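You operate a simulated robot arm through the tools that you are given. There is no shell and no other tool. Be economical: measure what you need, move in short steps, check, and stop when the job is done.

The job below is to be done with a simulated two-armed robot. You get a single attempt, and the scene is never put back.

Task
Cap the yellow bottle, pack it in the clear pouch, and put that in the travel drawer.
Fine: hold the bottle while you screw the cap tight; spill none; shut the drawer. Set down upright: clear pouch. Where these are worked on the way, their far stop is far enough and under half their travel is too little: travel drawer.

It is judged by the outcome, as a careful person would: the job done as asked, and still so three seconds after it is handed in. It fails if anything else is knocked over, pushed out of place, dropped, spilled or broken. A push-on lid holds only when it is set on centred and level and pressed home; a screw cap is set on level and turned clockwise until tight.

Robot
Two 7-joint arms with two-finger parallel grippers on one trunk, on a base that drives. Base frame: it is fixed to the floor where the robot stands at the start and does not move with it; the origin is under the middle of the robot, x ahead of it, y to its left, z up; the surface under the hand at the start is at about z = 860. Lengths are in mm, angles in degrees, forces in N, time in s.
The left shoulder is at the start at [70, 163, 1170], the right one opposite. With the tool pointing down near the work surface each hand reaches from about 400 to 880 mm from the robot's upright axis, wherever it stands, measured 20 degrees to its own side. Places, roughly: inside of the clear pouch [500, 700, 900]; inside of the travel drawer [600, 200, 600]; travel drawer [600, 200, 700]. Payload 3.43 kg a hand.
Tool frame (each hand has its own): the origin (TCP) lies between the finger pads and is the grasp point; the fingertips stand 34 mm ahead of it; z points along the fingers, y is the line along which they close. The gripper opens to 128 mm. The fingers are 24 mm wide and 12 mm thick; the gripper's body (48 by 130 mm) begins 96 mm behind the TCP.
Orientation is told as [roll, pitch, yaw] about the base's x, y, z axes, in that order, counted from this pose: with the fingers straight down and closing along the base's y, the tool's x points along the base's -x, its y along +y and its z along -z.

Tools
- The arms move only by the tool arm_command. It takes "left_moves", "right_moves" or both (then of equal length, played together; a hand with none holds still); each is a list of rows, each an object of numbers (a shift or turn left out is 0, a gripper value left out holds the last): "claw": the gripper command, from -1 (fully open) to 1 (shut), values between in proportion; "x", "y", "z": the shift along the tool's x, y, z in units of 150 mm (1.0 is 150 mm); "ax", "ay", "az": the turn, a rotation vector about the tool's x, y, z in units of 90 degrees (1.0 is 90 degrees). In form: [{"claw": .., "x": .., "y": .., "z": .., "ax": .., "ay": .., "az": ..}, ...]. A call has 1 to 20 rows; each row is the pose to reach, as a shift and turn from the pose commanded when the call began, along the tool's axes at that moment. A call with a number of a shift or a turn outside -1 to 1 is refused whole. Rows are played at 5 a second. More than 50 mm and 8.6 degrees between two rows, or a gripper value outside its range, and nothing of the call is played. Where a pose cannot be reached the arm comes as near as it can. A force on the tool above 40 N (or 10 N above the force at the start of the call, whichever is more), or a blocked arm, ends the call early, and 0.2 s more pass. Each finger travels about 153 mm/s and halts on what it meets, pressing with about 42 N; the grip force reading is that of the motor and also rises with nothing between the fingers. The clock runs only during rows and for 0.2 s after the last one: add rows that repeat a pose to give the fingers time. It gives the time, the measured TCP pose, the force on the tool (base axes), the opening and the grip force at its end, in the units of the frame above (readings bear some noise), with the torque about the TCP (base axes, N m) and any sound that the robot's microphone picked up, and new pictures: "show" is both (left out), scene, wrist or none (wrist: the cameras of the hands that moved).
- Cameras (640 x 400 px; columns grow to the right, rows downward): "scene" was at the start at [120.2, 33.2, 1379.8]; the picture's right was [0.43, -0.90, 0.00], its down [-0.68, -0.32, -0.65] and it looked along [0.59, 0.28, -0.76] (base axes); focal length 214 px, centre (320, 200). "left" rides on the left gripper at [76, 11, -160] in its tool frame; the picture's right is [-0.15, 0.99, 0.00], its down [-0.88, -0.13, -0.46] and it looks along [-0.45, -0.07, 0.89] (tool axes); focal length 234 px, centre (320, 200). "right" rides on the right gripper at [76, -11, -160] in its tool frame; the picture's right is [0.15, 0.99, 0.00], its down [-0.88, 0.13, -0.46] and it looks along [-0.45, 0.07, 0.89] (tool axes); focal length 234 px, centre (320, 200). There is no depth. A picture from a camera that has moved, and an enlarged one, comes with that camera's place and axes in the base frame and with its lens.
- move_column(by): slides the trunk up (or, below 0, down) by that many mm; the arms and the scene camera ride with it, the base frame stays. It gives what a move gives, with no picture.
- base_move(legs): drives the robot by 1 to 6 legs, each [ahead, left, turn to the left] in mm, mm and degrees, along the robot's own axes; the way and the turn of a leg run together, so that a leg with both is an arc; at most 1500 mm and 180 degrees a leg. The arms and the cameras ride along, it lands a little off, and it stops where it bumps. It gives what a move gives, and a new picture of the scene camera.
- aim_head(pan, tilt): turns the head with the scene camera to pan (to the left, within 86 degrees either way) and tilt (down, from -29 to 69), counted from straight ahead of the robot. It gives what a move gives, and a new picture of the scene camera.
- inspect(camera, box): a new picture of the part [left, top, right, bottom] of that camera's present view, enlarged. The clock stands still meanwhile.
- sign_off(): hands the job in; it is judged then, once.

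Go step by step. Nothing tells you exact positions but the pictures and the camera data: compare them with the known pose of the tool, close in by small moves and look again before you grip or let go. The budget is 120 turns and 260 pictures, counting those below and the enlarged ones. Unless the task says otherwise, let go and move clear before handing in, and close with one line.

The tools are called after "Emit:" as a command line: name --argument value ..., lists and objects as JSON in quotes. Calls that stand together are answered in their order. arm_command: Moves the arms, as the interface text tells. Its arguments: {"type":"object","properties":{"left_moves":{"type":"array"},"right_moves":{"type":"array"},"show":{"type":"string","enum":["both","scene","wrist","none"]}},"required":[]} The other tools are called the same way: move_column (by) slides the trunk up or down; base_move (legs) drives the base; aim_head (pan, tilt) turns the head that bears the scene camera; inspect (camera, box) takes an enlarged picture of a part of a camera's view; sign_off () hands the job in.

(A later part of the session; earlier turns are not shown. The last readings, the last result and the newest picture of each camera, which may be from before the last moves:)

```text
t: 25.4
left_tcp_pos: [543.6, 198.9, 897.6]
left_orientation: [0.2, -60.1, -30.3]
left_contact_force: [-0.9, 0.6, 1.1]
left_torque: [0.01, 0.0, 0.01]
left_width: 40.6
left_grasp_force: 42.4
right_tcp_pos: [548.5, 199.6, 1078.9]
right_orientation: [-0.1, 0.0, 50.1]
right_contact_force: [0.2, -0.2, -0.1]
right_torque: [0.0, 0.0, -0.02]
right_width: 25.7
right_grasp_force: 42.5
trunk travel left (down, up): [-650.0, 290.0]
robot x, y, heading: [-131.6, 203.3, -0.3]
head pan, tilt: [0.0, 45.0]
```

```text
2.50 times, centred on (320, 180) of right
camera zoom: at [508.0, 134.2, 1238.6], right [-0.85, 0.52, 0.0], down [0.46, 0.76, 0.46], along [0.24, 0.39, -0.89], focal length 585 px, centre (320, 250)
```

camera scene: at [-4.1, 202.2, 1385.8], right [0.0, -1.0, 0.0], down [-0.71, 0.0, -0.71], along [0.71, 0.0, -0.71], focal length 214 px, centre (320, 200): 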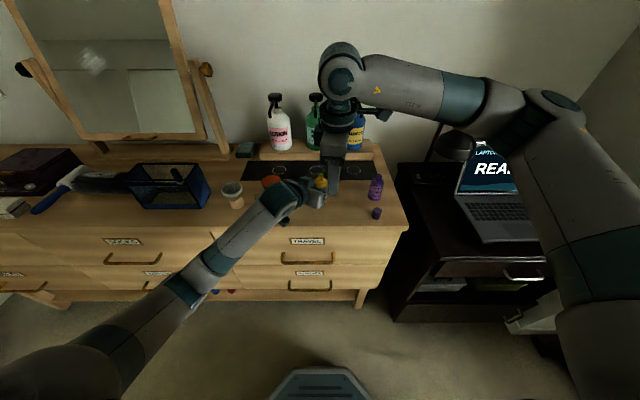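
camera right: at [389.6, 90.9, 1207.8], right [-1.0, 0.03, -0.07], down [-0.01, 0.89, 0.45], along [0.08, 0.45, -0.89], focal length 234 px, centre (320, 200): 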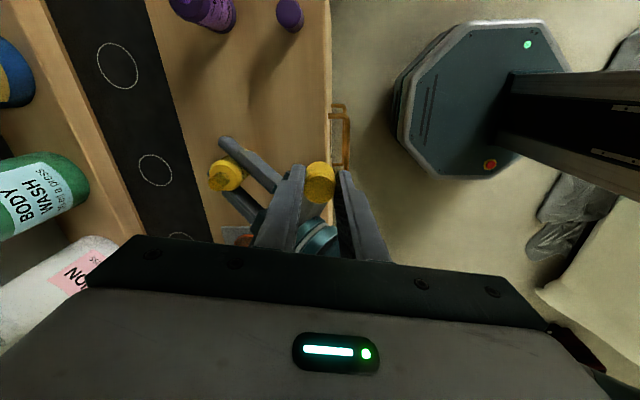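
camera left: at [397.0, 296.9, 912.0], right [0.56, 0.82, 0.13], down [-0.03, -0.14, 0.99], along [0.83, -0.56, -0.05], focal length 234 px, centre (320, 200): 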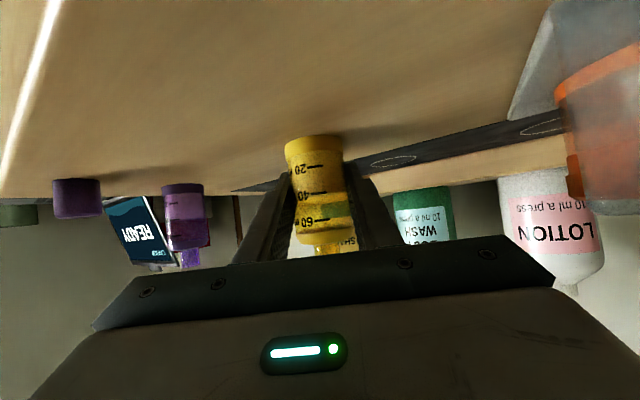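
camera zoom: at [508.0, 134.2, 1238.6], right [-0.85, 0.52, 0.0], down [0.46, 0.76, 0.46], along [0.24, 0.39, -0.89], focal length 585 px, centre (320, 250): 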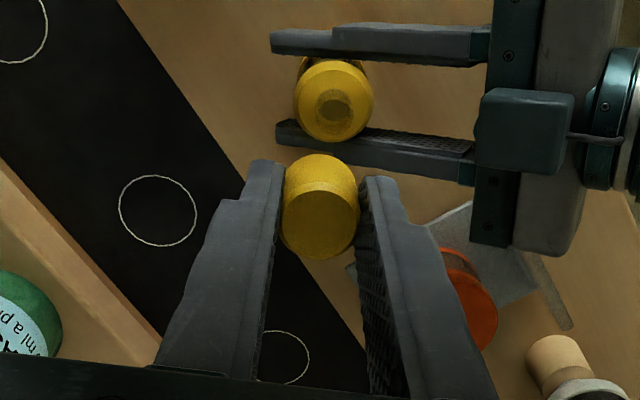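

Cap hangs above the neck; right-camera rays put the neck about (-8..-12,-1..-5) mm from the cap. I shift (-8,-3) and lower to a small gap, then re-measure.

Emit:
arm_command --right_moves '[{"x": 0.025, "y": 0.014, "z": 0.12}, {"x": 0.05, "y": 0.028, "z": 0.24}, {"x": 0.05, "y": 0.028, "z": 0.36}, {"x": 0.05, "y": 0.028, "z": 0.42}, {"x": 0.05, "y": 0.028, "z": 0.42}]' --show "none"

Emit:
inspect --camera "scene" --box '[295, 140, 345, 180]'

Emit:
inspect --camera "right" --box '[260, 100, 380, 220]'

Emit:
inspect --camera "left" --box '[260, 140, 400, 280]'

```text
t: 26.6
left_tcp_pos: [543.4, 198.2, 897.2]
left_orientation: [0.1, -60.0, -30.3]
left_contact_force: [-0.8, -0.3, 0.6]
left_torque: [0.01, -0.01, 0.04]
left_width: 40.6
left_grasp_force: 41.8
right_tcp_pos: [539.2, 197.0, 1016.1]
right_orientation: [-0.1, 0.0, 50.0]
right_contact_force: [-0.9, -0.5, -0.3]
right_torque: [0.04, 0.01, -0.01]
right_width: 25.5
right_grasp_force: 42.3
trunk travel left (down, up): [-650.0, 290.0]
robot x, y, heading: [-133.4, 205.4, -0.2]
head pan, tilt: [0.0, 45.0]
```

```text
10.00 times, centred on (320, 160) of scene
camera zoom: at [-2.3, 203.8, 1385.6], right [0.0, -1.0, 0.0], down [-0.71, 0.0, -0.71], along [0.71, 0.0, -0.71], focal length 2145 px, centre (320, 600)
```

zoom: 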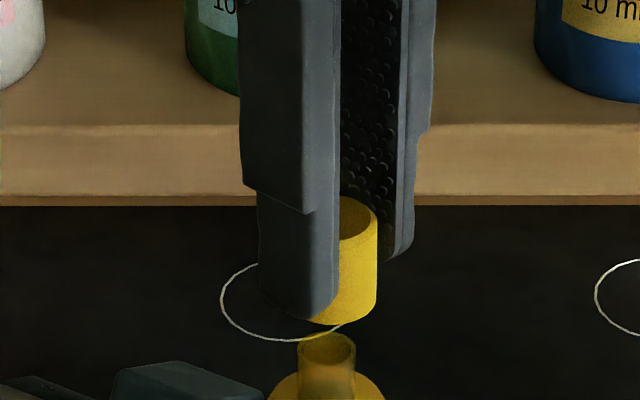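

```text
3.33 times, centred on (320, 160) of right
camera zoom: at [499.1, 131.5, 1176.0], right [-0.85, 0.52, 0.0], down [0.46, 0.76, 0.46], along [0.24, 0.39, -0.89], focal length 781 px, centre (320, 333)
```

zoom: 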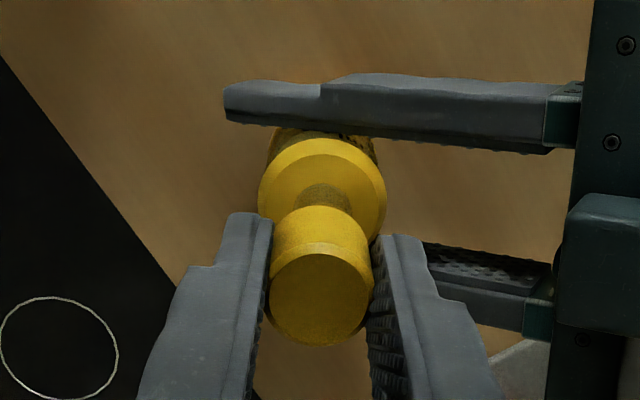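

```text
2.86 times, centred on (330, 210) of left
camera zoom: at [397.1, 296.9, 912.0], right [0.56, 0.82, 0.13], down [-0.03, -0.14, 0.99], along [0.83, -0.56, -0.05], focal length 669 px, centre (291, 171)
```

zoom: 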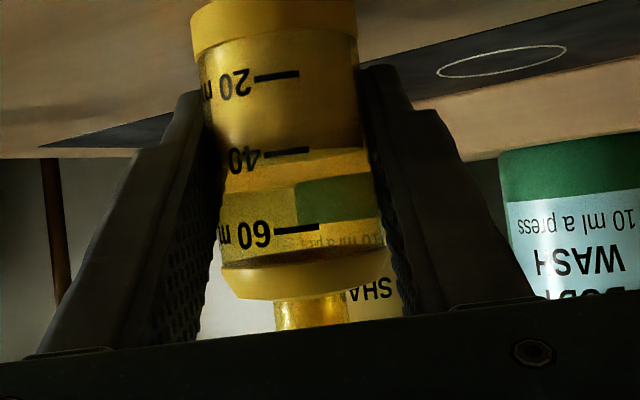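

Lateral alignment in the right camera is good (<1 mm), but fore-aft views disagree by a few mm. I raise slightly and turn the wrist to yaw −40° to get the perpendicular lateral measurement (also testing the clockwise range).

Emit:
arm_command --right_moves '[{"az": 0.09, "z": -0.1}, {"az": 0.18, "z": -0.1}, {"az": 0.27, "z": -0.1}, {"az": 0.36, "z": -0.1}, {"az": 0.45, "z": -0.1}, {"az": 0.54, "z": -0.1}, {"az": 0.63, "z": -0.1}, {"az": 0.72, "z": -0.1}, {"az": 0.81, "z": -0.1}, {"az": 0.9, "z": -0.1}, {"az": 1.0, "z": -0.1}, {"az": 1.0, "z": -0.1}]' --show "none"

Emit:
inspect --camera "scene" --box '[295, 140, 345, 180]'

Emit:
inspect --camera "right" --box '[260, 100, 380, 220]'

```text
refused: row 11 steps farther than a row can; nothing moved
```

```text
10.00 times, centred on (320, 160) of scene
camera zoom: at [-2.3, 203.8, 1385.6], right [0.0, -1.0, 0.0], down [-0.71, 0.0, -0.71], along [0.71, 0.0, -0.71], focal length 2145 px, centre (320, 600)
```

zoom: 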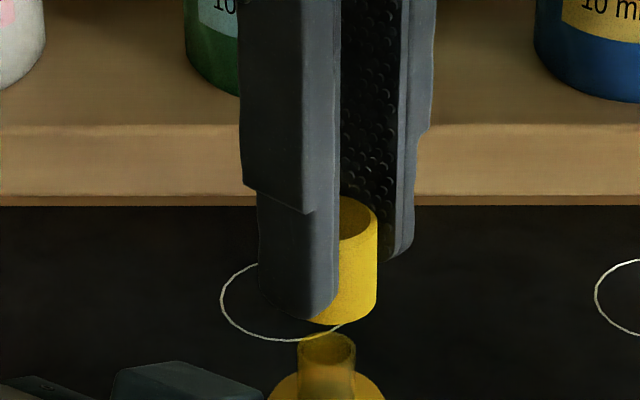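

```text
3.33 times, centred on (320, 160) of right
camera zoom: at [499.1, 131.5, 1176.0], right [-0.85, 0.52, 0.0], down [0.46, 0.76, 0.46], along [0.24, 0.39, -0.89], focal length 781 px, centre (320, 333)
```

zoom: 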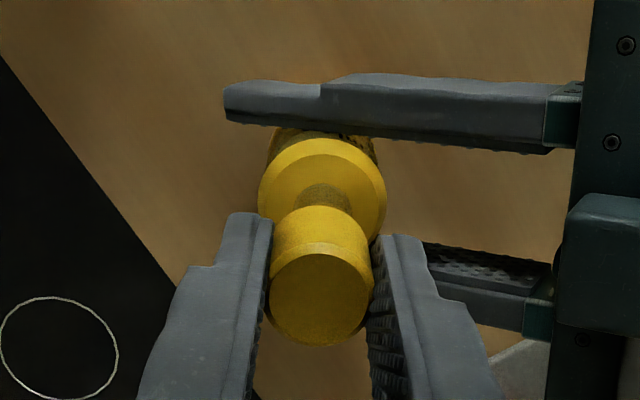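

Step was slightly too large; retry with finer rows.

Emit:
arm_command --right_moves '[{"az": 0.09, "z": -0.1}, {"az": 0.18, "z": -0.1}, {"az": 0.27, "z": -0.1}, {"az": 0.36, "z": -0.1}, {"az": 0.45, "z": -0.1}, {"az": 0.54, "z": -0.1}, {"az": 0.63, "z": -0.1}, {"az": 0.72, "z": -0.1}, {"az": 0.81, "z": -0.1}, {"az": 0.9, "z": -0.1}, {"az": 0.95, "z": -0.1}, {"az": 1.0, "z": -0.1}]' --show "none"

Emit:
inspect --camera "scene" --box '[295, 140, 345, 180]'

Emit:
inspect --camera "right" --box '[260, 100, 380, 220]'

```text
t: 29.2
left_tcp_pos: [542.7, 198.9, 897.7]
left_orientation: [0.1, -60.1, -30.3]
left_contact_force: [-0.8, 0.9, 1.0]
left_torque: [0.0, -0.04, -0.02]
left_width: 40.4
left_grasp_force: 41.9
right_tcp_pos: [538.6, 198.3, 1032.1]
right_orientation: [0.0, 0.0, -39.9]
right_contact_force: [0.2, -0.6, 0.0]
right_torque: [0.01, 0.02, -0.01]
right_width: 25.4
right_grasp_force: 42.2
trunk travel left (down, up): [-650.0, 290.0]
robot x, y, heading: [-129.8, 204.5, -0.1]
head pan, tilt: [0.0, 45.0]
```

```text
10.00 times, centred on (320, 160) of scene
camera zoom: at [-2.3, 203.8, 1385.6], right [0.0, -1.0, 0.0], down [-0.71, 0.0, -0.71], along [0.71, 0.0, -0.71], focal length 2145 px, centre (320, 600)
```

zoom: 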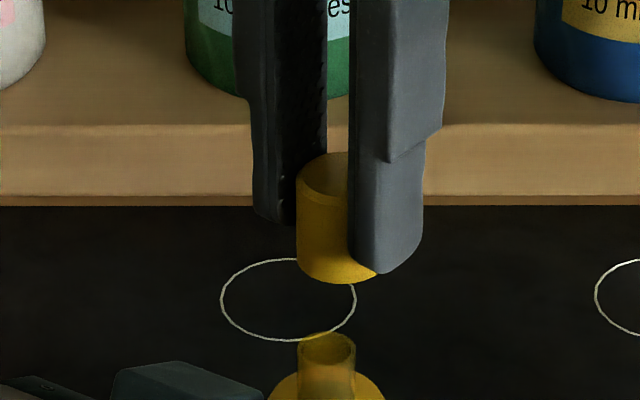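

```text
3.33 times, centred on (320, 160) of right
camera zoom: at [473.7, 237.1, 1191.6], right [0.52, 0.85, 0.0], down [0.76, -0.47, 0.46], along [0.39, -0.24, -0.89], focal length 781 px, centre (320, 333)
```

zoom: 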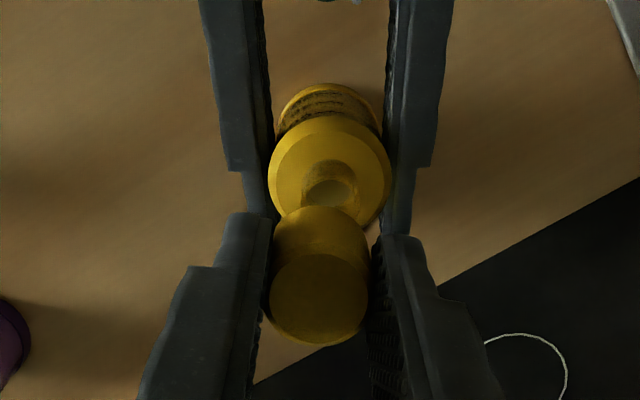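

Neck is offset about (+0.5,+2.7) mm from the cap's axis by both independent measures. I turn back to yaw 50° with that correction and lower to just above the neck.

Emit:
arm_command --right_moves '[{"az": -0.09, "x": 0.009, "y": 0.016}, {"az": -0.18, "x": 0.009, "y": 0.016}, {"az": -0.27, "x": 0.009, "y": 0.016}, {"az": -0.36, "x": 0.009, "y": 0.016}, {"az": -0.45, "x": 0.009, "y": 0.016}, {"az": -0.54, "x": 0.009, "y": 0.016}, {"az": -0.63, "x": 0.009, "y": 0.016}, {"az": -0.72, "x": 0.009, "y": 0.016}, {"az": -0.81, "x": 0.009, "y": 0.016}, {"az": -0.9, "x": 0.009, "y": 0.016}, {"az": -0.95, "x": 0.009, "y": 0.016, "z": 0.06}, {"az": -1.0, "x": 0.009, "y": 0.016, "z": 0.12}, {"az": -1.0, "x": 0.009, "y": 0.016, "z": 0.16}, {"az": -1.0, "x": 0.009, "y": 0.016, "z": 0.19}, {"az": -1.0, "x": 0.009, "y": 0.016, "z": 0.19}]' --show "none"

Emit:
inspect --camera "scene" --box '[295, 140, 345, 180]'

Emit:
inspect --camera "right" --box '[260, 100, 380, 220]'

```text
t: 32.4
left_tcp_pos: [542.3, 199.2, 898.3]
left_orientation: [0.1, -59.9, -30.3]
left_contact_force: [0.8, 0.1, 0.1]
left_torque: [0.03, -0.02, -0.02]
left_width: 40.6
left_grasp_force: 42.8
right_tcp_pos: [540.4, 201.4, 1002.2]
right_orientation: [-0.1, 0.0, 50.2]
right_contact_force: [0.1, 0.3, 0.1]
right_torque: [0.0, 0.01, -0.03]
right_width: 25.3
right_grasp_force: 42.4
trunk travel left (down, up): [-650.0, 290.0]
robot x, y, heading: [-133.3, 207.8, -0.3]
head pan, tilt: [0.0, 45.0]
```

```text
10.00 times, centred on (320, 160) of scene
camera zoom: at [-2.3, 203.8, 1385.6], right [0.0, -1.0, 0.0], down [-0.71, 0.0, -0.71], along [0.71, 0.0, -0.71], focal length 2145 px, centre (320, 600)
```

zoom: 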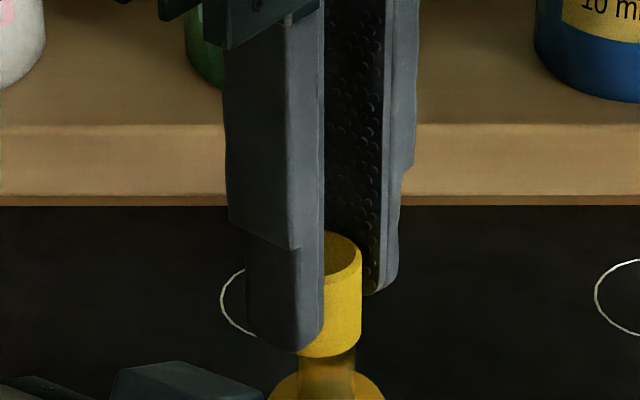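

```text
3.33 times, centred on (320, 160) of right
camera zoom: at [500.2, 136.0, 1162.4], right [-0.85, 0.52, 0.0], down [0.46, 0.76, 0.46], along [0.24, 0.39, -0.89], focal length 781 px, centre (320, 333)
```

zoom: 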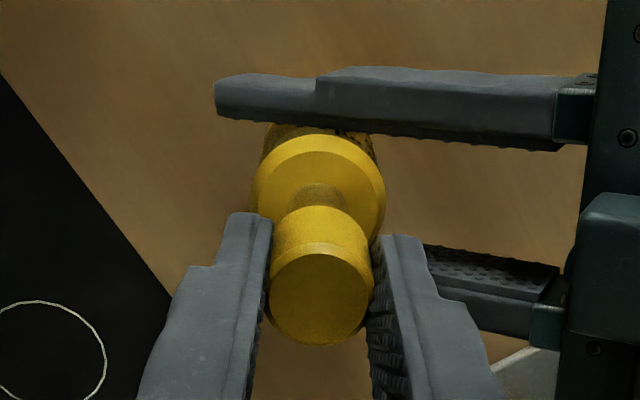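

The correction overshot slightly; scene now shows the cap ~2.3 mm too far left. Small corrective shift, then look again.

Emit:
arm_command --right_moves '[{"x": 0.0152, "y": -0.0058}, {"x": 0.0152, "y": -0.0058}, {"x": 0.0152, "y": -0.0058}]' --show "none"

Emit:
inspect --camera "scene" --box '[295, 140, 345, 180]'

Emit:
inspect --camera "right" --box '[260, 100, 380, 220]'

```text
t: 33.2
left_tcp_pos: [542.9, 199.1, 897.0]
left_orientation: [0.1, -60.0, -30.3]
left_contact_force: [0.8, 0.4, 0.6]
left_torque: [0.03, -0.03, -0.02]
left_width: 40.6
left_grasp_force: 42.4
right_tcp_pos: [539.1, 197.6, 1002.8]
right_orientation: [0.0, 0.0, 50.2]
right_contact_force: [0.6, -0.4, -0.8]
right_torque: [0.0, -0.03, -0.01]
right_width: 25.6
right_grasp_force: 42.3
trunk travel left (down, up): [-650.0, 290.0]
robot x, y, heading: [-136.7, 204.0, -0.1]
head pan, tilt: [0.0, 45.0]
```

```text
10.00 times, centred on (320, 160) of scene
camera zoom: at [-2.3, 203.7, 1385.6], right [0.0, -1.0, 0.0], down [-0.71, 0.0, -0.71], along [0.71, 0.0, -0.71], focal length 2145 px, centre (320, 600)
```

zoom: 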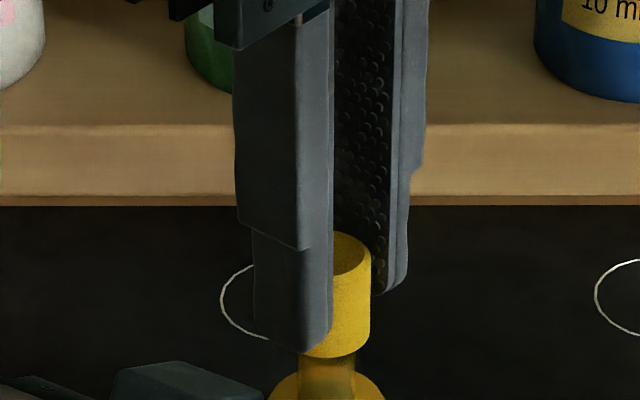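

```text
3.33 times, centred on (320, 160) of right
camera zoom: at [499.6, 133.2, 1162.8], right [-0.85, 0.52, 0.0], down [0.46, 0.76, 0.46], along [0.24, 0.39, -0.89], focal length 781 px, centre (320, 333)
```

zoom: 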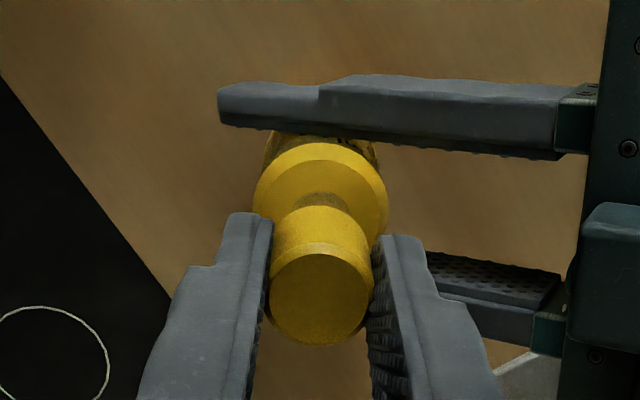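

Within 1 mm now, about 8 mm gap left. I fine-correct and lower 10 mm in small rows, watching force.

Emit:
arm_command --right_moves '[{"x": -0.0046, "y": 0.0039, "z": 0.0}, {"x": -0.0046, "y": 0.0039, "z": 0.02}, {"x": -0.0046, "y": 0.0039, "z": 0.035}, {"x": -0.0046, "y": 0.0039, "z": 0.05}, {"x": -0.0046, "y": 0.0039, "z": 0.06}, {"x": -0.0046, "y": 0.0039, "z": 0.067}, {"x": -0.0046, "y": 0.0039, "z": 0.067}]' --show "none"

Emit:
inspect --camera "scene" --box '[295, 140, 345, 180]'

Emit:
inspect --camera "right" --box '[260, 100, 380, 220]'

```text
t: 34.8
left_tcp_pos: [543.0, 198.3, 897.3]
left_orientation: [0.1, -60.0, -30.3]
left_contact_force: [1.1, -0.5, 0.4]
left_torque: [-0.01, 0.0, -0.02]
left_width: 40.7
left_grasp_force: 42.4
right_tcp_pos: [538.1, 199.4, 993.3]
right_orientation: [0.0, 0.0, 50.0]
right_contact_force: [0.3, -0.8, 0.8]
right_torque: [-0.01, 0.0, 0.01]
right_width: 25.6
right_grasp_force: 42.0
trunk travel left (down, up): [-650.0, 290.0]
robot x, y, heading: [-137.3, 203.3, -0.0]
head pan, tilt: [0.0, 45.0]
```

```text
10.00 times, centred on (320, 160) of scene
camera zoom: at [-2.3, 203.8, 1385.6], right [0.0, -1.0, 0.0], down [-0.71, 0.0, -0.71], along [0.71, 0.0, -0.71], focal length 2145 px, centre (320, 600)
```

zoom: 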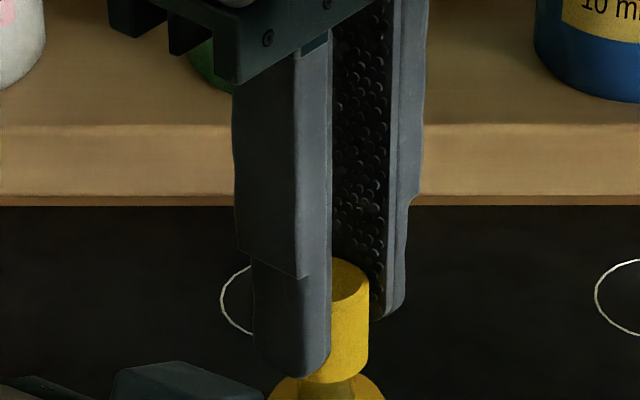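

```text
3.33 times, centred on (320, 160) of right
camera zoom: at [499.2, 133.7, 1153.1], right [-0.85, 0.52, 0.0], down [0.46, 0.76, 0.46], along [0.24, 0.39, -0.89], focal length 781 px, centre (320, 333)
```

zoom: 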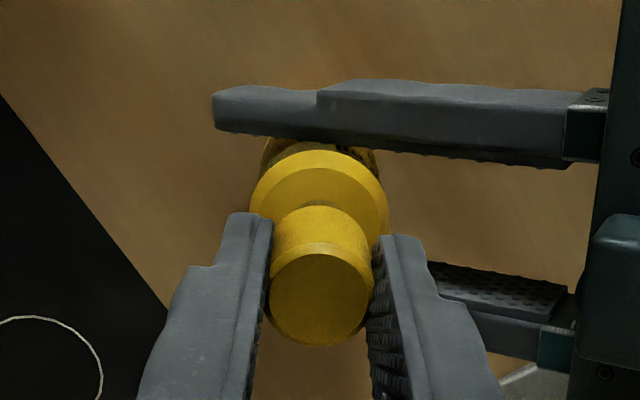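

No contact force yet and the cap looks centred over the neck. I continue down in 1 mm rows.

Emit:
arm_command --right_moves '[{"z": 0.008}, {"z": 0.016}, {"z": 0.024}, {"z": 0.032}, {"z": 0.04}, {"z": 0.047}, {"z": 0.047}]' --show "none"

Emit:
inspect --camera "scene" --box '[295, 145, 345, 185]'

```text
t: 36.4
left_tcp_pos: [543.3, 198.8, 898.1]
left_orientation: [0.1, -60.1, -30.3]
left_contact_force: [-7.5, 0.0, 0.2]
left_torque: [-0.13, -0.57, 0.01]
left_width: 40.8
left_grasp_force: 42.5
right_tcp_pos: [537.7, 199.1, 985.5]
right_orientation: [-0.1, 0.0, 50.0]
right_contact_force: [7.7, -0.5, -0.6]
right_torque: [0.15, -0.06, 0.01]
right_width: 25.8
right_grasp_force: 41.7
trunk travel left (down, up): [-650.0, 290.0]
robot x, y, heading: [-135.3, 207.9, -0.0]
head pan, tilt: [0.0, 45.0]
```

```text
10.00 times, centred on (320, 165) of scene
camera zoom: at [-2.3, 203.8, 1385.6], right [0.0, -1.0, 0.0], down [-0.71, 0.0, -0.71], along [0.71, 0.0, -0.71], focal length 2145 px, centre (320, 550)
```

zoom: 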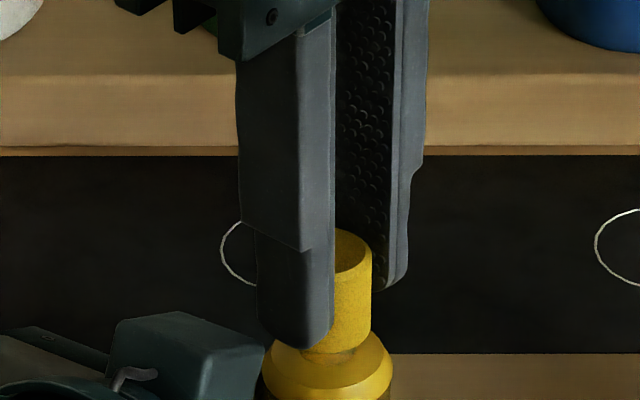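

The cap is over the neck, with a 7.7 N sideways force in +x on the right hand, so I shift it about 1.5 mm ahead to relieve it.

Emit:
arm_command --right_moves '[{"x": -0.0064, "y": -0.0077}, {"x": -0.0064, "y": -0.0077}]' --show "none"

```text
t: 37.0
left_tcp_pos: [544.2, 198.7, 898.3]
left_orientation: [0.2, -60.0, -30.2]
left_contact_force: [5.6, 1.1, 0.5]
left_torque: [-0.12, 0.29, -0.01]
left_width: 40.6
left_grasp_force: 42.0
right_tcp_pos: [539.5, 200.4, 985.6]
right_orientation: [0.0, 0.1, 50.2]
right_contact_force: [-5.3, -1.6, -0.5]
right_torque: [-0.01, 0.26, -0.02]
right_width: 25.8
right_grasp_force: 42.0
trunk travel left (down, up): [-650.0, 290.0]
robot x, y, heading: [-131.9, 205.6, -0.2]
head pan, tilt: [0.0, 45.0]
```

Nearly balanced; I take back 0.6 mm and begin screwing clockwise 90° while feeding down ~3 mm.

Emit:
arm_command --right_moves '[{"x": 0.0036, "y": 0.0022}, {"x": 0.0036, "y": 0.0022, "z": 0.004, "az": 0.08}, {"x": 0.0036, "y": 0.0022, "z": 0.006, "az": 0.16}, {"x": 0.0036, "y": 0.0022, "z": 0.008, "az": 0.24}, {"x": 0.0036, "y": 0.0022, "z": 0.01, "az": 0.32}, {"x": 0.0036, "y": 0.0022, "z": 0.012, "az": 0.4}, {"x": 0.0036, "y": 0.0022, "z": 0.014, "az": 0.48}, {"x": 0.0036, "y": 0.0022, "z": 0.016, "az": 0.56}, {"x": 0.0036, "y": 0.0022, "z": 0.018, "az": 0.64}, {"x": 0.0036, "y": 0.0022, "z": 0.02, "az": 0.72}, {"x": 0.0036, "y": 0.0022, "z": 0.02, "az": 0.8}, {"x": 0.0036, "y": 0.0022, "z": 0.02, "az": 0.88}]' --show "none"

Emit:
inspect --camera "right" --box '[260, 100, 380, 220]'

Emit:
inspect --camera "scene" --box '[295, 145, 345, 185]'

```text
t: 39.6
left_tcp_pos: [542.3, 197.4, 899.3]
left_orientation: [0.1, -60.2, -30.3]
left_contact_force: [23.8, -16.7, -3.7]
left_torque: [0.76, 0.72, 0.02]
left_width: 40.7
left_grasp_force: 42.2
right_tcp_pos: [539.0, 199.1, 983.7]
right_orientation: [0.1, 0.0, -29.0]
right_contact_force: [-21.5, 17.1, 7.0]
right_torque: [0.74, 0.9, 0.0]
right_width: 25.7
right_grasp_force: 41.9
trunk travel left (down, up): [-650.0, 290.0]
robot x, y, heading: [-136.0, 204.8, -0.2]
head pan, tilt: [0.0, 45.0]
```

```text
3.33 times, centred on (320, 160) of right
camera zoom: at [467.4, 226.1, 1143.7], right [0.35, 0.94, 0.0], down [0.83, -0.32, 0.45], along [0.43, -0.16, -0.89], focal length 781 px, centre (320, 333)
```

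zoom: 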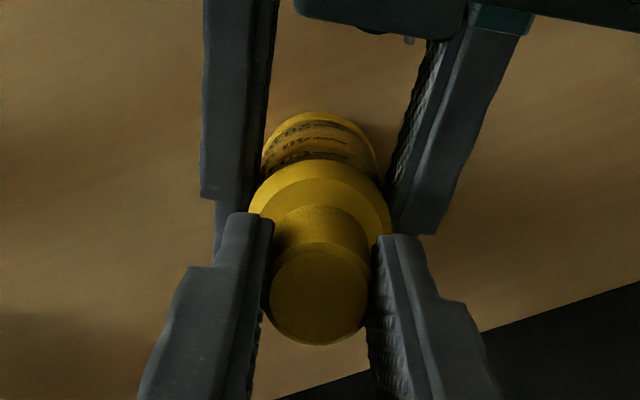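

```text
10.00 times, centred on (320, 165) of scene
camera zoom: at [-2.5, 203.8, 1385.7], right [0.0, -1.0, 0.0], down [-0.71, 0.0, -0.71], along [0.71, 0.0, -0.71], focal length 2145 px, centre (320, 550)
```

zoom: 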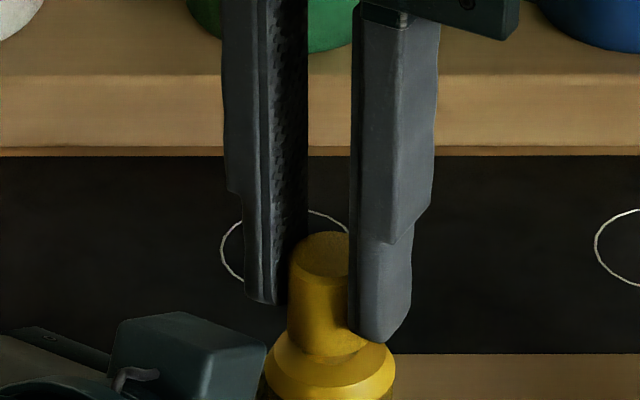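

The cap sits ~2.5 mm off the tool axis, so turning builds side force. I relieve it, open, turn the wrist back to yaw 50° centred on the cap, and regrip.

Emit:
arm_command --right_moves '[{"x": 0.01}, {"x": 0.02}, {"x": 0.02, "claw": 0.5}, {"x": 0.01, "claw": 0.35}, {"x": 0.003, "claw": 0.35}, {"x": 0.003, "az": -0.09}, {"x": 0.003, "az": -0.18}, {"x": 0.003, "az": -0.27}, {"x": 0.003, "az": -0.36}, {"x": 0.003, "az": -0.45}, {"x": 0.003, "az": -0.54}, {"x": 0.003, "az": -0.63}, {"x": 0.003, "az": -0.72}, {"x": 0.003, "az": -0.81}, {"x": 0.003, "az": -0.88}, {"x": 0.003, "az": -0.88}]' --show "none"

Emit:
inspect --camera "right" --box '[260, 100, 380, 220]'

Emit:
inspect --camera "scene" --box '[295, 145, 345, 185]'

```text
t: 43.0
left_tcp_pos: [542.8, 198.7, 897.7]
left_orientation: [0.1, -60.0, -30.3]
left_contact_force: [1.4, 0.5, 3.0]
left_torque: [-0.04, -0.09, -0.02]
left_width: 40.5
left_grasp_force: 41.8
right_tcp_pos: [538.8, 199.1, 985.4]
right_orientation: [0.0, 0.0, 50.3]
right_contact_force: [0.2, -0.9, 0.3]
right_torque: [-0.01, 0.02, 0.03]
right_width: 41.7
right_grasp_force: 0.0
trunk travel left (down, up): [-650.0, 290.0]
robot x, y, heading: [-133.4, 201.5, -0.3]
head pan, tilt: [0.0, 45.0]
```

```text
3.33 times, centred on (320, 160) of right
camera zoom: at [499.2, 133.5, 1143.6], right [-0.85, 0.52, 0.0], down [0.46, 0.76, 0.46], along [0.24, 0.39, -0.89], focal length 781 px, centre (320, 333)
```

zoom: 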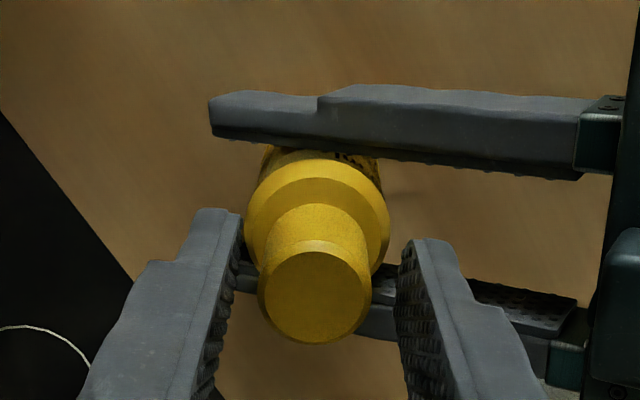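

```text
10.00 times, centred on (320, 165) of scene
camera zoom: at [-2.5, 203.9, 1385.6], right [0.0, -1.0, 0.0], down [-0.71, 0.0, -0.71], along [0.71, 0.0, -0.71], focal length 2145 px, centre (320, 550)
```

zoom: 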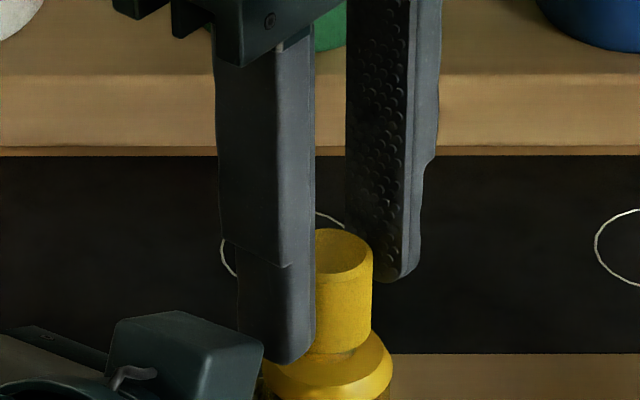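

Cap stands level on the neck; it lies 2.7 mm ahead of the tool axis. I centre on it, regrip, and screw clockwise 90° with slight downward feed.

Emit:
arm_command --right_moves '[{"x": -0.018, "y": -0.005}, {"x": -0.018, "y": -0.005}, {"x": -0.018, "y": -0.005, "claw": 0.7}, {"x": -0.018, "y": -0.005, "claw": 1}, {"x": -0.018, "y": -0.005, "claw": 1}, {"x": -0.018, "y": -0.005, "az": 0.09, "z": 0.003}, {"x": -0.018, "y": -0.005, "az": 0.18, "z": 0.006}, {"x": -0.018, "y": -0.005, "az": 0.27, "z": 0.008}, {"x": -0.018, "y": -0.005, "az": 0.36, "z": 0.01}, {"x": -0.018, "y": -0.005, "az": 0.45, "z": 0.012}, {"x": -0.018, "y": -0.005, "az": 0.54, "z": 0.014}, {"x": -0.018, "y": -0.005, "az": 0.63, "z": 0.016}, {"x": -0.018, "y": -0.005, "az": 0.72, "z": 0.018}, {"x": -0.018, "y": -0.005, "az": 0.81, "z": 0.02}, {"x": -0.018, "y": -0.005, "az": 0.9, "z": 0.02}, {"x": -0.018, "y": -0.005, "az": 0.97, "z": 0.02}]' --show "none"

Emit:
inspect --camera "scene" --box '[295, 145, 345, 185]'

```text
t: 46.4
left_tcp_pos: [542.8, 198.4, 897.9]
left_orientation: [0.4, -60.0, -30.3]
left_contact_force: [5.5, 10.2, -10.6]
left_torque: [-1.07, -0.29, -0.08]
left_width: 40.4
left_grasp_force: 42.1
right_tcp_pos: [540.8, 200.2, 981.2]
right_orientation: [0.0, -0.1, -37.3]
right_contact_force: [-2.7, -16.7, 26.1]
right_torque: [-0.65, 0.11, 0.0]
right_width: 25.5
right_grasp_force: 42.1
trunk travel left (down, up): [-650.0, 290.0]
robot x, y, heading: [-133.1, 204.9, -0.3]
head pan, tilt: [0.0, 45.0]
```

```text
10.00 times, centred on (320, 165) of scene
camera zoom: at [-3.9, 203.1, 1385.8], right [0.0, -1.0, 0.0], down [-0.71, 0.0, -0.71], along [0.71, 0.0, -0.71], focal length 2145 px, centre (320, 550)
```

zoom: 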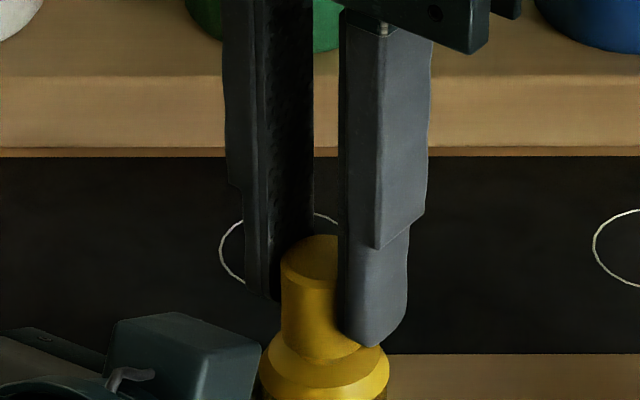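

Vertical load shows the cap is on the thread. I relieve the sideways push (2 mm to −y, 1.5 mm up) and continue clockwise to explore range.

Emit:
arm_command --right_moves '[{"x": -0.008, "y": -0.0106, "z": -0.01}, {"x": -0.008, "y": -0.0106, "z": -0.01, "az": 0.09}, {"x": -0.008, "y": -0.0106, "z": -0.009, "az": 0.18}, {"x": -0.008, "y": -0.0106, "z": -0.008, "az": 0.27}, {"x": -0.008, "y": -0.0106, "z": -0.007, "az": 0.36}, {"x": -0.008, "y": -0.0106, "z": -0.006, "az": 0.45}]' --show "none"

Emit:
inspect --camera "scene" --box '[295, 145, 345, 185]'

```text
t: 47.8
left_tcp_pos: [542.7, 198.8, 897.8]
left_orientation: [0.1, -59.9, -30.3]
left_contact_force: [9.1, 3.0, -10.8]
left_torque: [0.3, 0.48, 0.02]
left_width: 40.7
left_grasp_force: 41.9
right_tcp_pos: [540.2, 201.0, 981.9]
right_orientation: [0.1, 0.0, -77.7]
right_contact_force: [-9.9, -1.0, 17.3]
right_torque: [-0.22, 0.26, 0.05]
right_width: 25.6
right_grasp_force: 42.1
trunk travel left (down, up): [-650.0, 290.0]
robot x, y, heading: [-133.0, 205.3, -0.4]
head pan, tilt: [0.0, 45.0]
```

```text
10.00 times, centred on (320, 165) of scene
camera zoom: at [-3.3, 204.3, 1385.7], right [0.0, -1.0, 0.0], down [-0.71, 0.0, -0.71], along [0.71, 0.0, -0.71], focal length 2145 px, centre (320, 550)
```

zoom: 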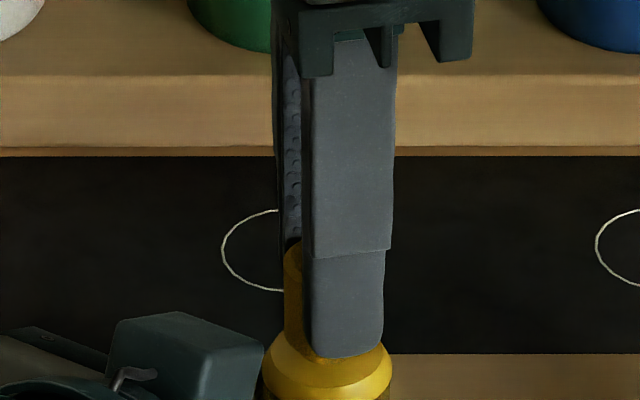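

Range allows more; I relieve 1 mm in −x and continue clockwise another 40°.

Emit:
arm_command --right_moves '[{"x": 0.0017, "y": -0.0078}, {"x": 0.0017, "y": -0.0078, "az": 0.09}, {"x": 0.0017, "y": -0.0078, "az": 0.18}, {"x": 0.0017, "y": -0.0078, "az": 0.27}, {"x": 0.0017, "y": -0.0078, "az": 0.36}, {"x": 0.0017, "y": -0.0078, "az": 0.45}]' --show "none"

```text
t: 49.2
left_tcp_pos: [542.7, 197.4, 898.3]
left_orientation: [0.0, -60.1, -30.2]
left_contact_force: [-2.7, -0.8, -6.2]
left_torque: [0.03, -0.17, -0.74]
left_width: 40.3
left_grasp_force: 42.0
right_tcp_pos: [541.1, 197.7, 980.0]
right_orientation: [0.1, 0.0, -118.2]
right_contact_force: [2.0, 1.7, 5.3]
right_torque: [0.01, -0.03, 0.73]
right_width: 25.2
right_grasp_force: 42.5
trunk travel left (down, up): [-650.0, 290.0]
robot x, y, heading: [-132.1, 204.4, -0.4]
head pan, tilt: [0.0, 45.0]
```

A 0.73 N·m resisting torque has appeared: the cap is getting tight. I continue in small increments.

Emit:
arm_command --right_moves '[{"az": 0.06}, {"az": 0.12}, {"az": 0.18}, {"az": 0.18}]' --show "none"

Emit:
inspect --camera "scene" --box '[295, 145, 345, 185]'

Emit:
inspect --camera "right" --box '[240, 80, 400, 240]'

```text
t: 50.2
left_tcp_pos: [543.8, 199.3, 898.4]
left_orientation: [0.2, -60.1, -30.3]
left_contact_force: [0.8, -0.4, -0.6]
left_torque: [0.05, -0.07, -0.32]
left_width: 40.4
left_grasp_force: 42.0
right_tcp_pos: [540.1, 198.9, 981.0]
right_orientation: [0.1, -0.1, -134.4]
right_contact_force: [0.5, 1.2, -0.1]
right_torque: [-0.01, 0.12, 0.32]
right_width: 24.8
right_grasp_force: 42.4
trunk travel left (down, up): [-650.0, 290.0]
robot x, y, heading: [-134.6, 203.0, -0.2]
head pan, tilt: [0.0, 45.0]
```

```text
10.00 times, centred on (320, 165) of scene
camera zoom: at [-2.2, 203.8, 1385.6], right [0.0, -1.0, 0.0], down [-0.71, 0.0, -0.71], along [0.71, 0.0, -0.71], focal length 2145 px, centre (320, 550)
```

zoom: 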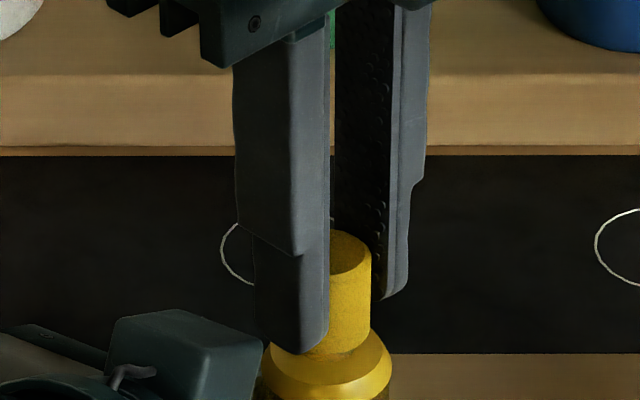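

```text
2.50 times, centred on (320, 160) of right
camera zoom: at [585.2, 260.5, 1141.0], right [0.81, -0.59, 0.0], down [-0.52, -0.72, 0.46], along [-0.27, -0.37, -0.89], focal length 585 px, centre (320, 300)
```

zoom: 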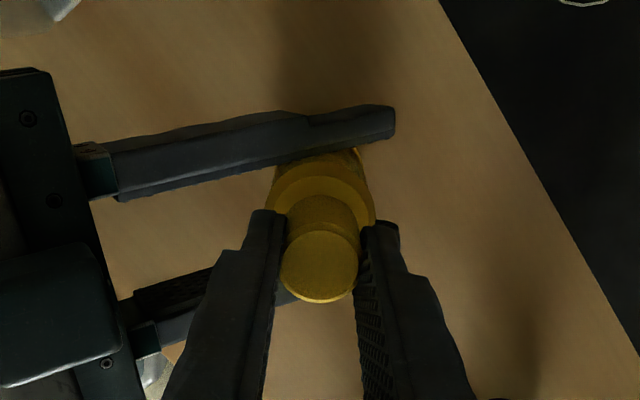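

Torque fell off with some slip, so I'll regrip and check tightness with another stroke: open, turn back 178° in two calls.

Emit:
arm_command --right_moves '[{"claw": 0.6}, {"claw": 0.35}, {"claw": 0.35}, {"az": -0.09}, {"az": -0.18}, {"az": -0.27}, {"az": -0.36}, {"az": -0.45}, {"az": -0.54}, {"az": -0.63}, {"az": -0.72}, {"az": -0.81}, {"az": -0.9}, {"az": -0.98}]' --show "none"

Emit:
inspect --camera "scene" --box '[295, 145, 345, 185]'

Emit:
arm_command --right_moves '[{"az": -0.09}, {"az": -0.18}, {"az": -0.27}, {"az": -0.36}, {"az": -0.45}, {"az": -0.54}, {"az": -0.63}, {"az": -0.72}, {"az": -0.81}, {"az": -0.9}, {"az": -0.98}, {"az": -0.98}]' --show "none"

Emit:
inspect --camera "right" --box '[260, 100, 380, 220]'

```text
t: 53.2
left_tcp_pos: [543.2, 198.3, 897.5]
left_orientation: [0.2, -60.0, -30.3]
left_contact_force: [1.6, 0.7, 2.2]
left_torque: [0.0, -0.06, 0.02]
left_width: 40.7
left_grasp_force: 41.9
right_tcp_pos: [540.4, 199.1, 982.4]
right_orientation: [0.1, 0.0, -46.0]
right_contact_force: [-0.5, -0.7, 0.8]
right_torque: [-0.03, 0.03, 0.01]
right_width: 41.8
right_grasp_force: 0.1
trunk travel left (down, up): [-650.0, 290.0]
robot x, y, heading: [-133.0, 205.4, -0.2]
head pan, tilt: [0.0, 45.0]
```

```text
10.00 times, centred on (320, 165) of scene
camera zoom: at [-2.5, 203.9, 1385.6], right [0.0, -1.0, 0.0], down [-0.71, 0.0, -0.71], along [0.71, 0.0, -0.71], focal length 2145 px, centre (320, 550)
```

zoom: 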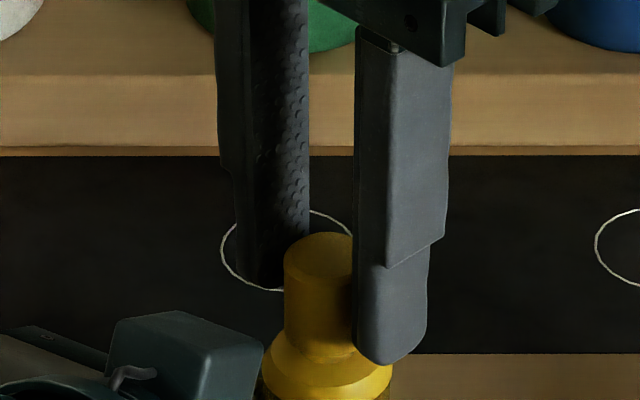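

```text
t: 55.8
left_tcp_pos: [543.5, 199.1, 897.1]
left_orientation: [0.1, -60.1, -30.3]
left_contact_force: [-0.7, -0.2, 3.1]
left_torque: [-0.04, -0.08, -0.02]
left_width: 40.4
left_grasp_force: 42.8
right_tcp_pos: [540.2, 198.0, 981.8]
right_orientation: [0.0, 0.0, 42.2]
right_contact_force: [-1.3, 0.5, -0.1]
right_torque: [-0.04, 0.01, -0.02]
right_width: 41.7
right_grasp_force: 0.0
trunk travel left (down, up): [-650.0, 290.0]
robot x, y, heading: [-133.5, 202.0, -0.3]
head pan, tilt: [0.0, 45.0]
```

```text
3.33 times, centred on (320, 160) of right
camera zoom: at [491.7, 139.2, 1141.0], right [-0.77, 0.64, 0.0], down [0.57, 0.69, 0.46], along [0.29, 0.35, -0.89], focal length 781 px, centre (320, 333)
```

zoom: 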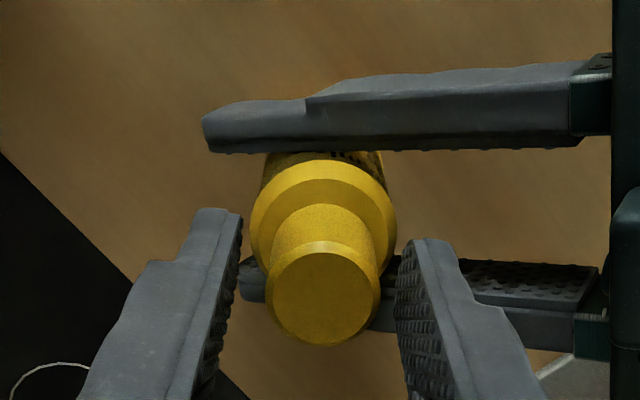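

The cap has gone down ~1.8 mm and stands level. Regrip and do the next clockwise stroke.

Emit:
arm_command --right_moves '[{"claw": 0.7}, {"claw": 1}, {"claw": 1}, {"az": 0.09, "z": 0.001}, {"az": 0.18, "z": 0.002}, {"az": 0.27, "z": 0.003}, {"az": 0.36, "z": 0.004}, {"az": 0.45, "z": 0.005}, {"az": 0.54, "z": 0.006}, {"az": 0.63, "z": 0.007}, {"az": 0.72, "z": 0.007}, {"az": 0.81, "z": 0.008}, {"az": 0.9, "z": 0.008}]' --show "none"

Emit:
arm_command --right_moves '[{"az": 0.09, "z": 0.001}, {"az": 0.18, "z": 0.002}, {"az": 0.27, "z": 0.003}, {"az": 0.36, "z": 0.004}, {"az": 0.45, "z": 0.005}]' --show "none"

Emit:
inspect --camera "scene" --box '[295, 145, 345, 185]'

```text
t: 58.6
left_tcp_pos: [543.4, 198.1, 898.2]
left_orientation: [0.1, -60.0, -30.3]
left_contact_force: [-1.1, -8.7, 1.3]
left_torque: [0.49, -0.22, -0.52]
left_width: 40.6
left_grasp_force: 42.3
right_tcp_pos: [542.0, 199.5, 981.5]
right_orientation: [0.1, -0.1, -39.1]
right_contact_force: [2.7, 8.4, 0.7]
right_torque: [0.22, -0.03, 0.57]
right_width: 25.8
right_grasp_force: 42.0
trunk travel left (down, up): [-650.0, 290.0]
robot x, y, heading: [-133.7, 202.3, -0.2]
head pan, tilt: [0.0, 45.0]
```

```text
t: 59.8
left_tcp_pos: [542.2, 198.5, 898.1]
left_orientation: [0.0, -60.0, -30.3]
left_contact_force: [-11.1, -10.1, 0.6]
left_torque: [0.23, -0.52, -0.69]
left_width: 40.7
left_grasp_force: 42.5
right_tcp_pos: [540.7, 197.8, 980.1]
right_orientation: [0.1, -0.2, -79.6]
right_contact_force: [9.7, 7.2, 4.7]
right_torque: [0.16, -0.26, 0.66]
right_width: 25.9
right_grasp_force: 42.2
trunk travel left (down, up): [-650.0, 290.0]
robot x, y, heading: [-131.9, 205.5, -0.0]
head pan, tilt: [0.0, 45.0]
```

```text
10.00 times, centred on (320, 165) of scene
camera zoom: at [-3.1, 203.5, 1385.7], right [0.0, -1.0, 0.0], down [-0.71, 0.0, -0.71], along [0.71, 0.0, -0.71], focal length 2145 px, centre (320, 550)
```

zoom: 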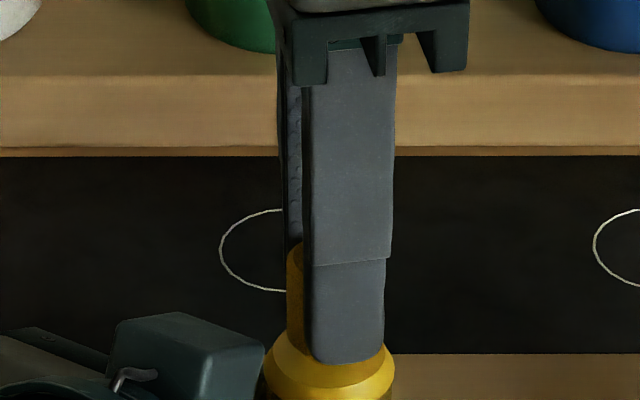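

Torque was 0.57–0.66 N·m through this whole stroke, the sign of a tight cap slipping in the pads. I open and compare the cap height to confirm.

Emit:
arm_command --right_moves '[{"claw": 0.6}, {"claw": 0.35}, {"claw": 0.35}, {"az": -0.09}, {"az": -0.18}, {"az": -0.27}, {"az": -0.36}, {"az": -0.4}]' --show "none"

Emit:
inspect --camera "scene" --box '[295, 145, 345, 185]'

Emit:
inspect --camera "right" --box '[260, 100, 380, 220]'

```text
t: 61.6
left_tcp_pos: [543.3, 198.3, 897.4]
left_orientation: [0.1, -60.0, -30.2]
left_contact_force: [0.6, 0.4, 2.0]
left_torque: [0.01, -0.07, -0.01]
left_width: 40.8
left_grasp_force: 42.2
right_tcp_pos: [540.8, 199.3, 980.6]
right_orientation: [0.0, -0.1, -43.3]
right_contact_force: [-0.3, 0.3, -0.4]
right_torque: [0.01, -0.04, -0.01]
right_width: 41.5
right_grasp_force: 0.2
trunk travel left (down, up): [-650.0, 290.0]
robot x, y, heading: [-137.8, 203.8, -0.2]
head pan, tilt: [0.0, 45.0]
```

```text
10.00 times, centred on (320, 165) of scene
camera zoom: at [-2.5, 203.9, 1385.6], right [0.0, -1.0, 0.0], down [-0.71, 0.0, -0.71], along [0.71, 0.0, -0.71], focal length 2145 px, centre (320, 550)
```

zoom: 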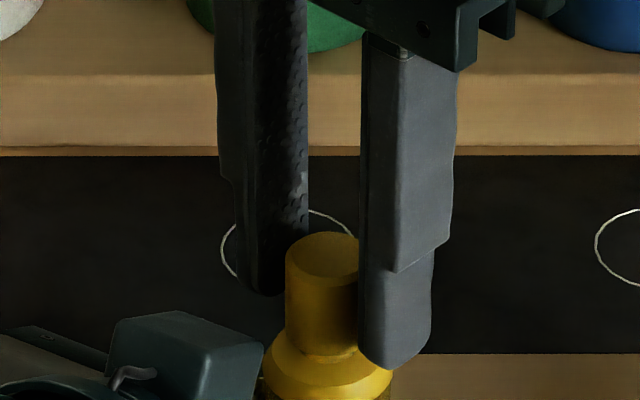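

```text
3.33 times, centred on (320, 160) of right
camera zoom: at [477.1, 242.2, 1139.1], right [0.57, 0.82, 0.0], down [0.73, -0.51, 0.46], along [0.37, -0.26, -0.89], focal length 781 px, centre (320, 333)
```

zoom: 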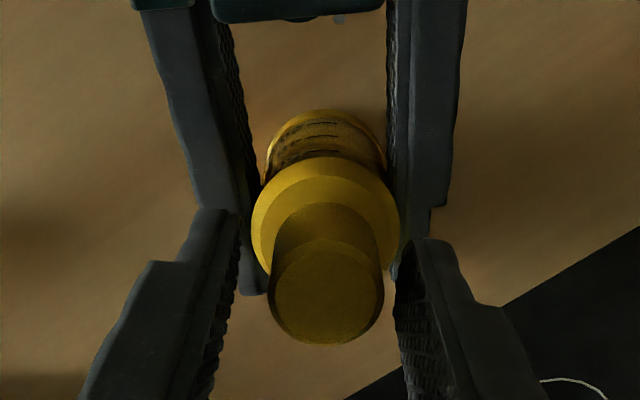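

Cap height is unchanged, so it is seated and tight. I check the bottle in the left camera, then release with the left hand and back it out along its own axis.

Emit:
arm_command --left_moves '[{"claw": 0.25}, {"claw": 0.1}, {"claw": -0.2}, {"claw": -0.25}, {"z": -0.2, "claw": -0.25}, {"z": -0.45}, {"z": -0.7}, {"z": -0.95}]' --show "both"

Emit:
inspect --camera "scene" --box '[270, 130, 370, 210]'

```text
t: 63.4
left_tcp_pos: [437.0, 260.3, 968.6]
left_orientation: [0.1, -60.1, -30.3]
left_contact_force: [0.2, 0.1, -0.3]
left_torque: [0.02, 0.0, 0.0]
left_width: 79.8
left_grasp_force: 0.0
right_tcp_pos: [540.0, 199.1, 980.2]
right_orientation: [0.1, -0.2, -43.3]
right_contact_force: [-0.4, -0.2, 1.6]
right_torque: [0.01, -0.03, 0.03]
right_width: 41.5
right_grasp_force: 0.0
trunk travel left (down, up): [-650.0, 290.0]
robot x, y, heading: [-131.1, 208.4, -0.4]
head pan, tilt: [0.0, 45.0]
camera scene: at [-3.0, 204.1, 1385.6], right [0.0, -1.0, 0.0], down [-0.71, 0.0, -0.71], along [0.71, 0.0, -0.71], focal length 214 px, centre (320, 200)
camera left: at [291.4, 358.1, 982.8], right [0.56, 0.82, 0.13], down [-0.03, -0.14, 0.99], along [0.83, -0.56, -0.05], focal length 234 px, centre (320, 200)
```

scene: 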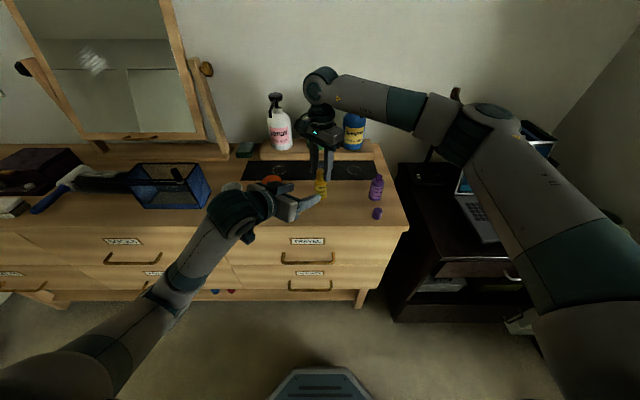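
left: 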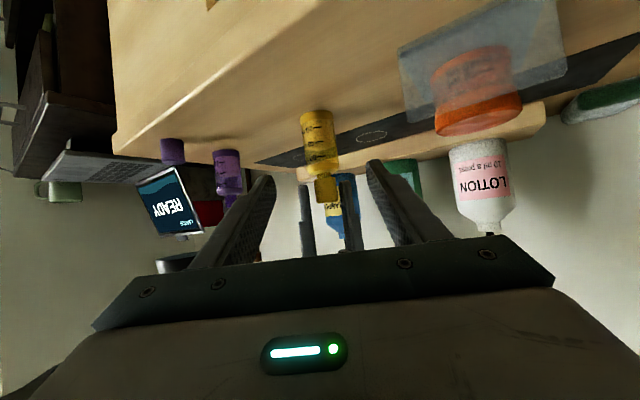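

```text
5.00 times, centred on (320, 170) of scene
camera zoom: at [-3.0, 204.1, 1385.6], right [0.0, -1.0, 0.0], down [-0.71, 0.0, -0.71], along [0.71, 0.0, -0.71], focal length 1072 px, centre (320, 350)
```

zoom: 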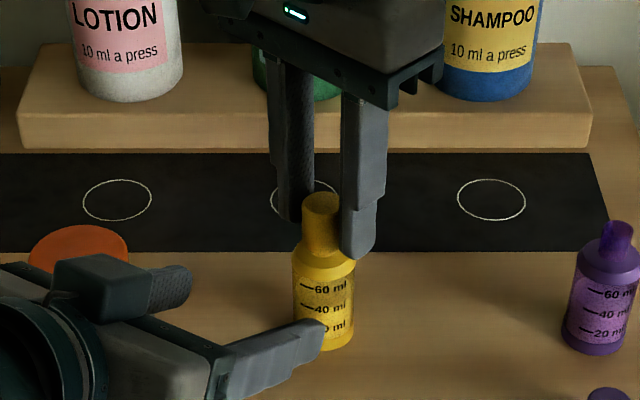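

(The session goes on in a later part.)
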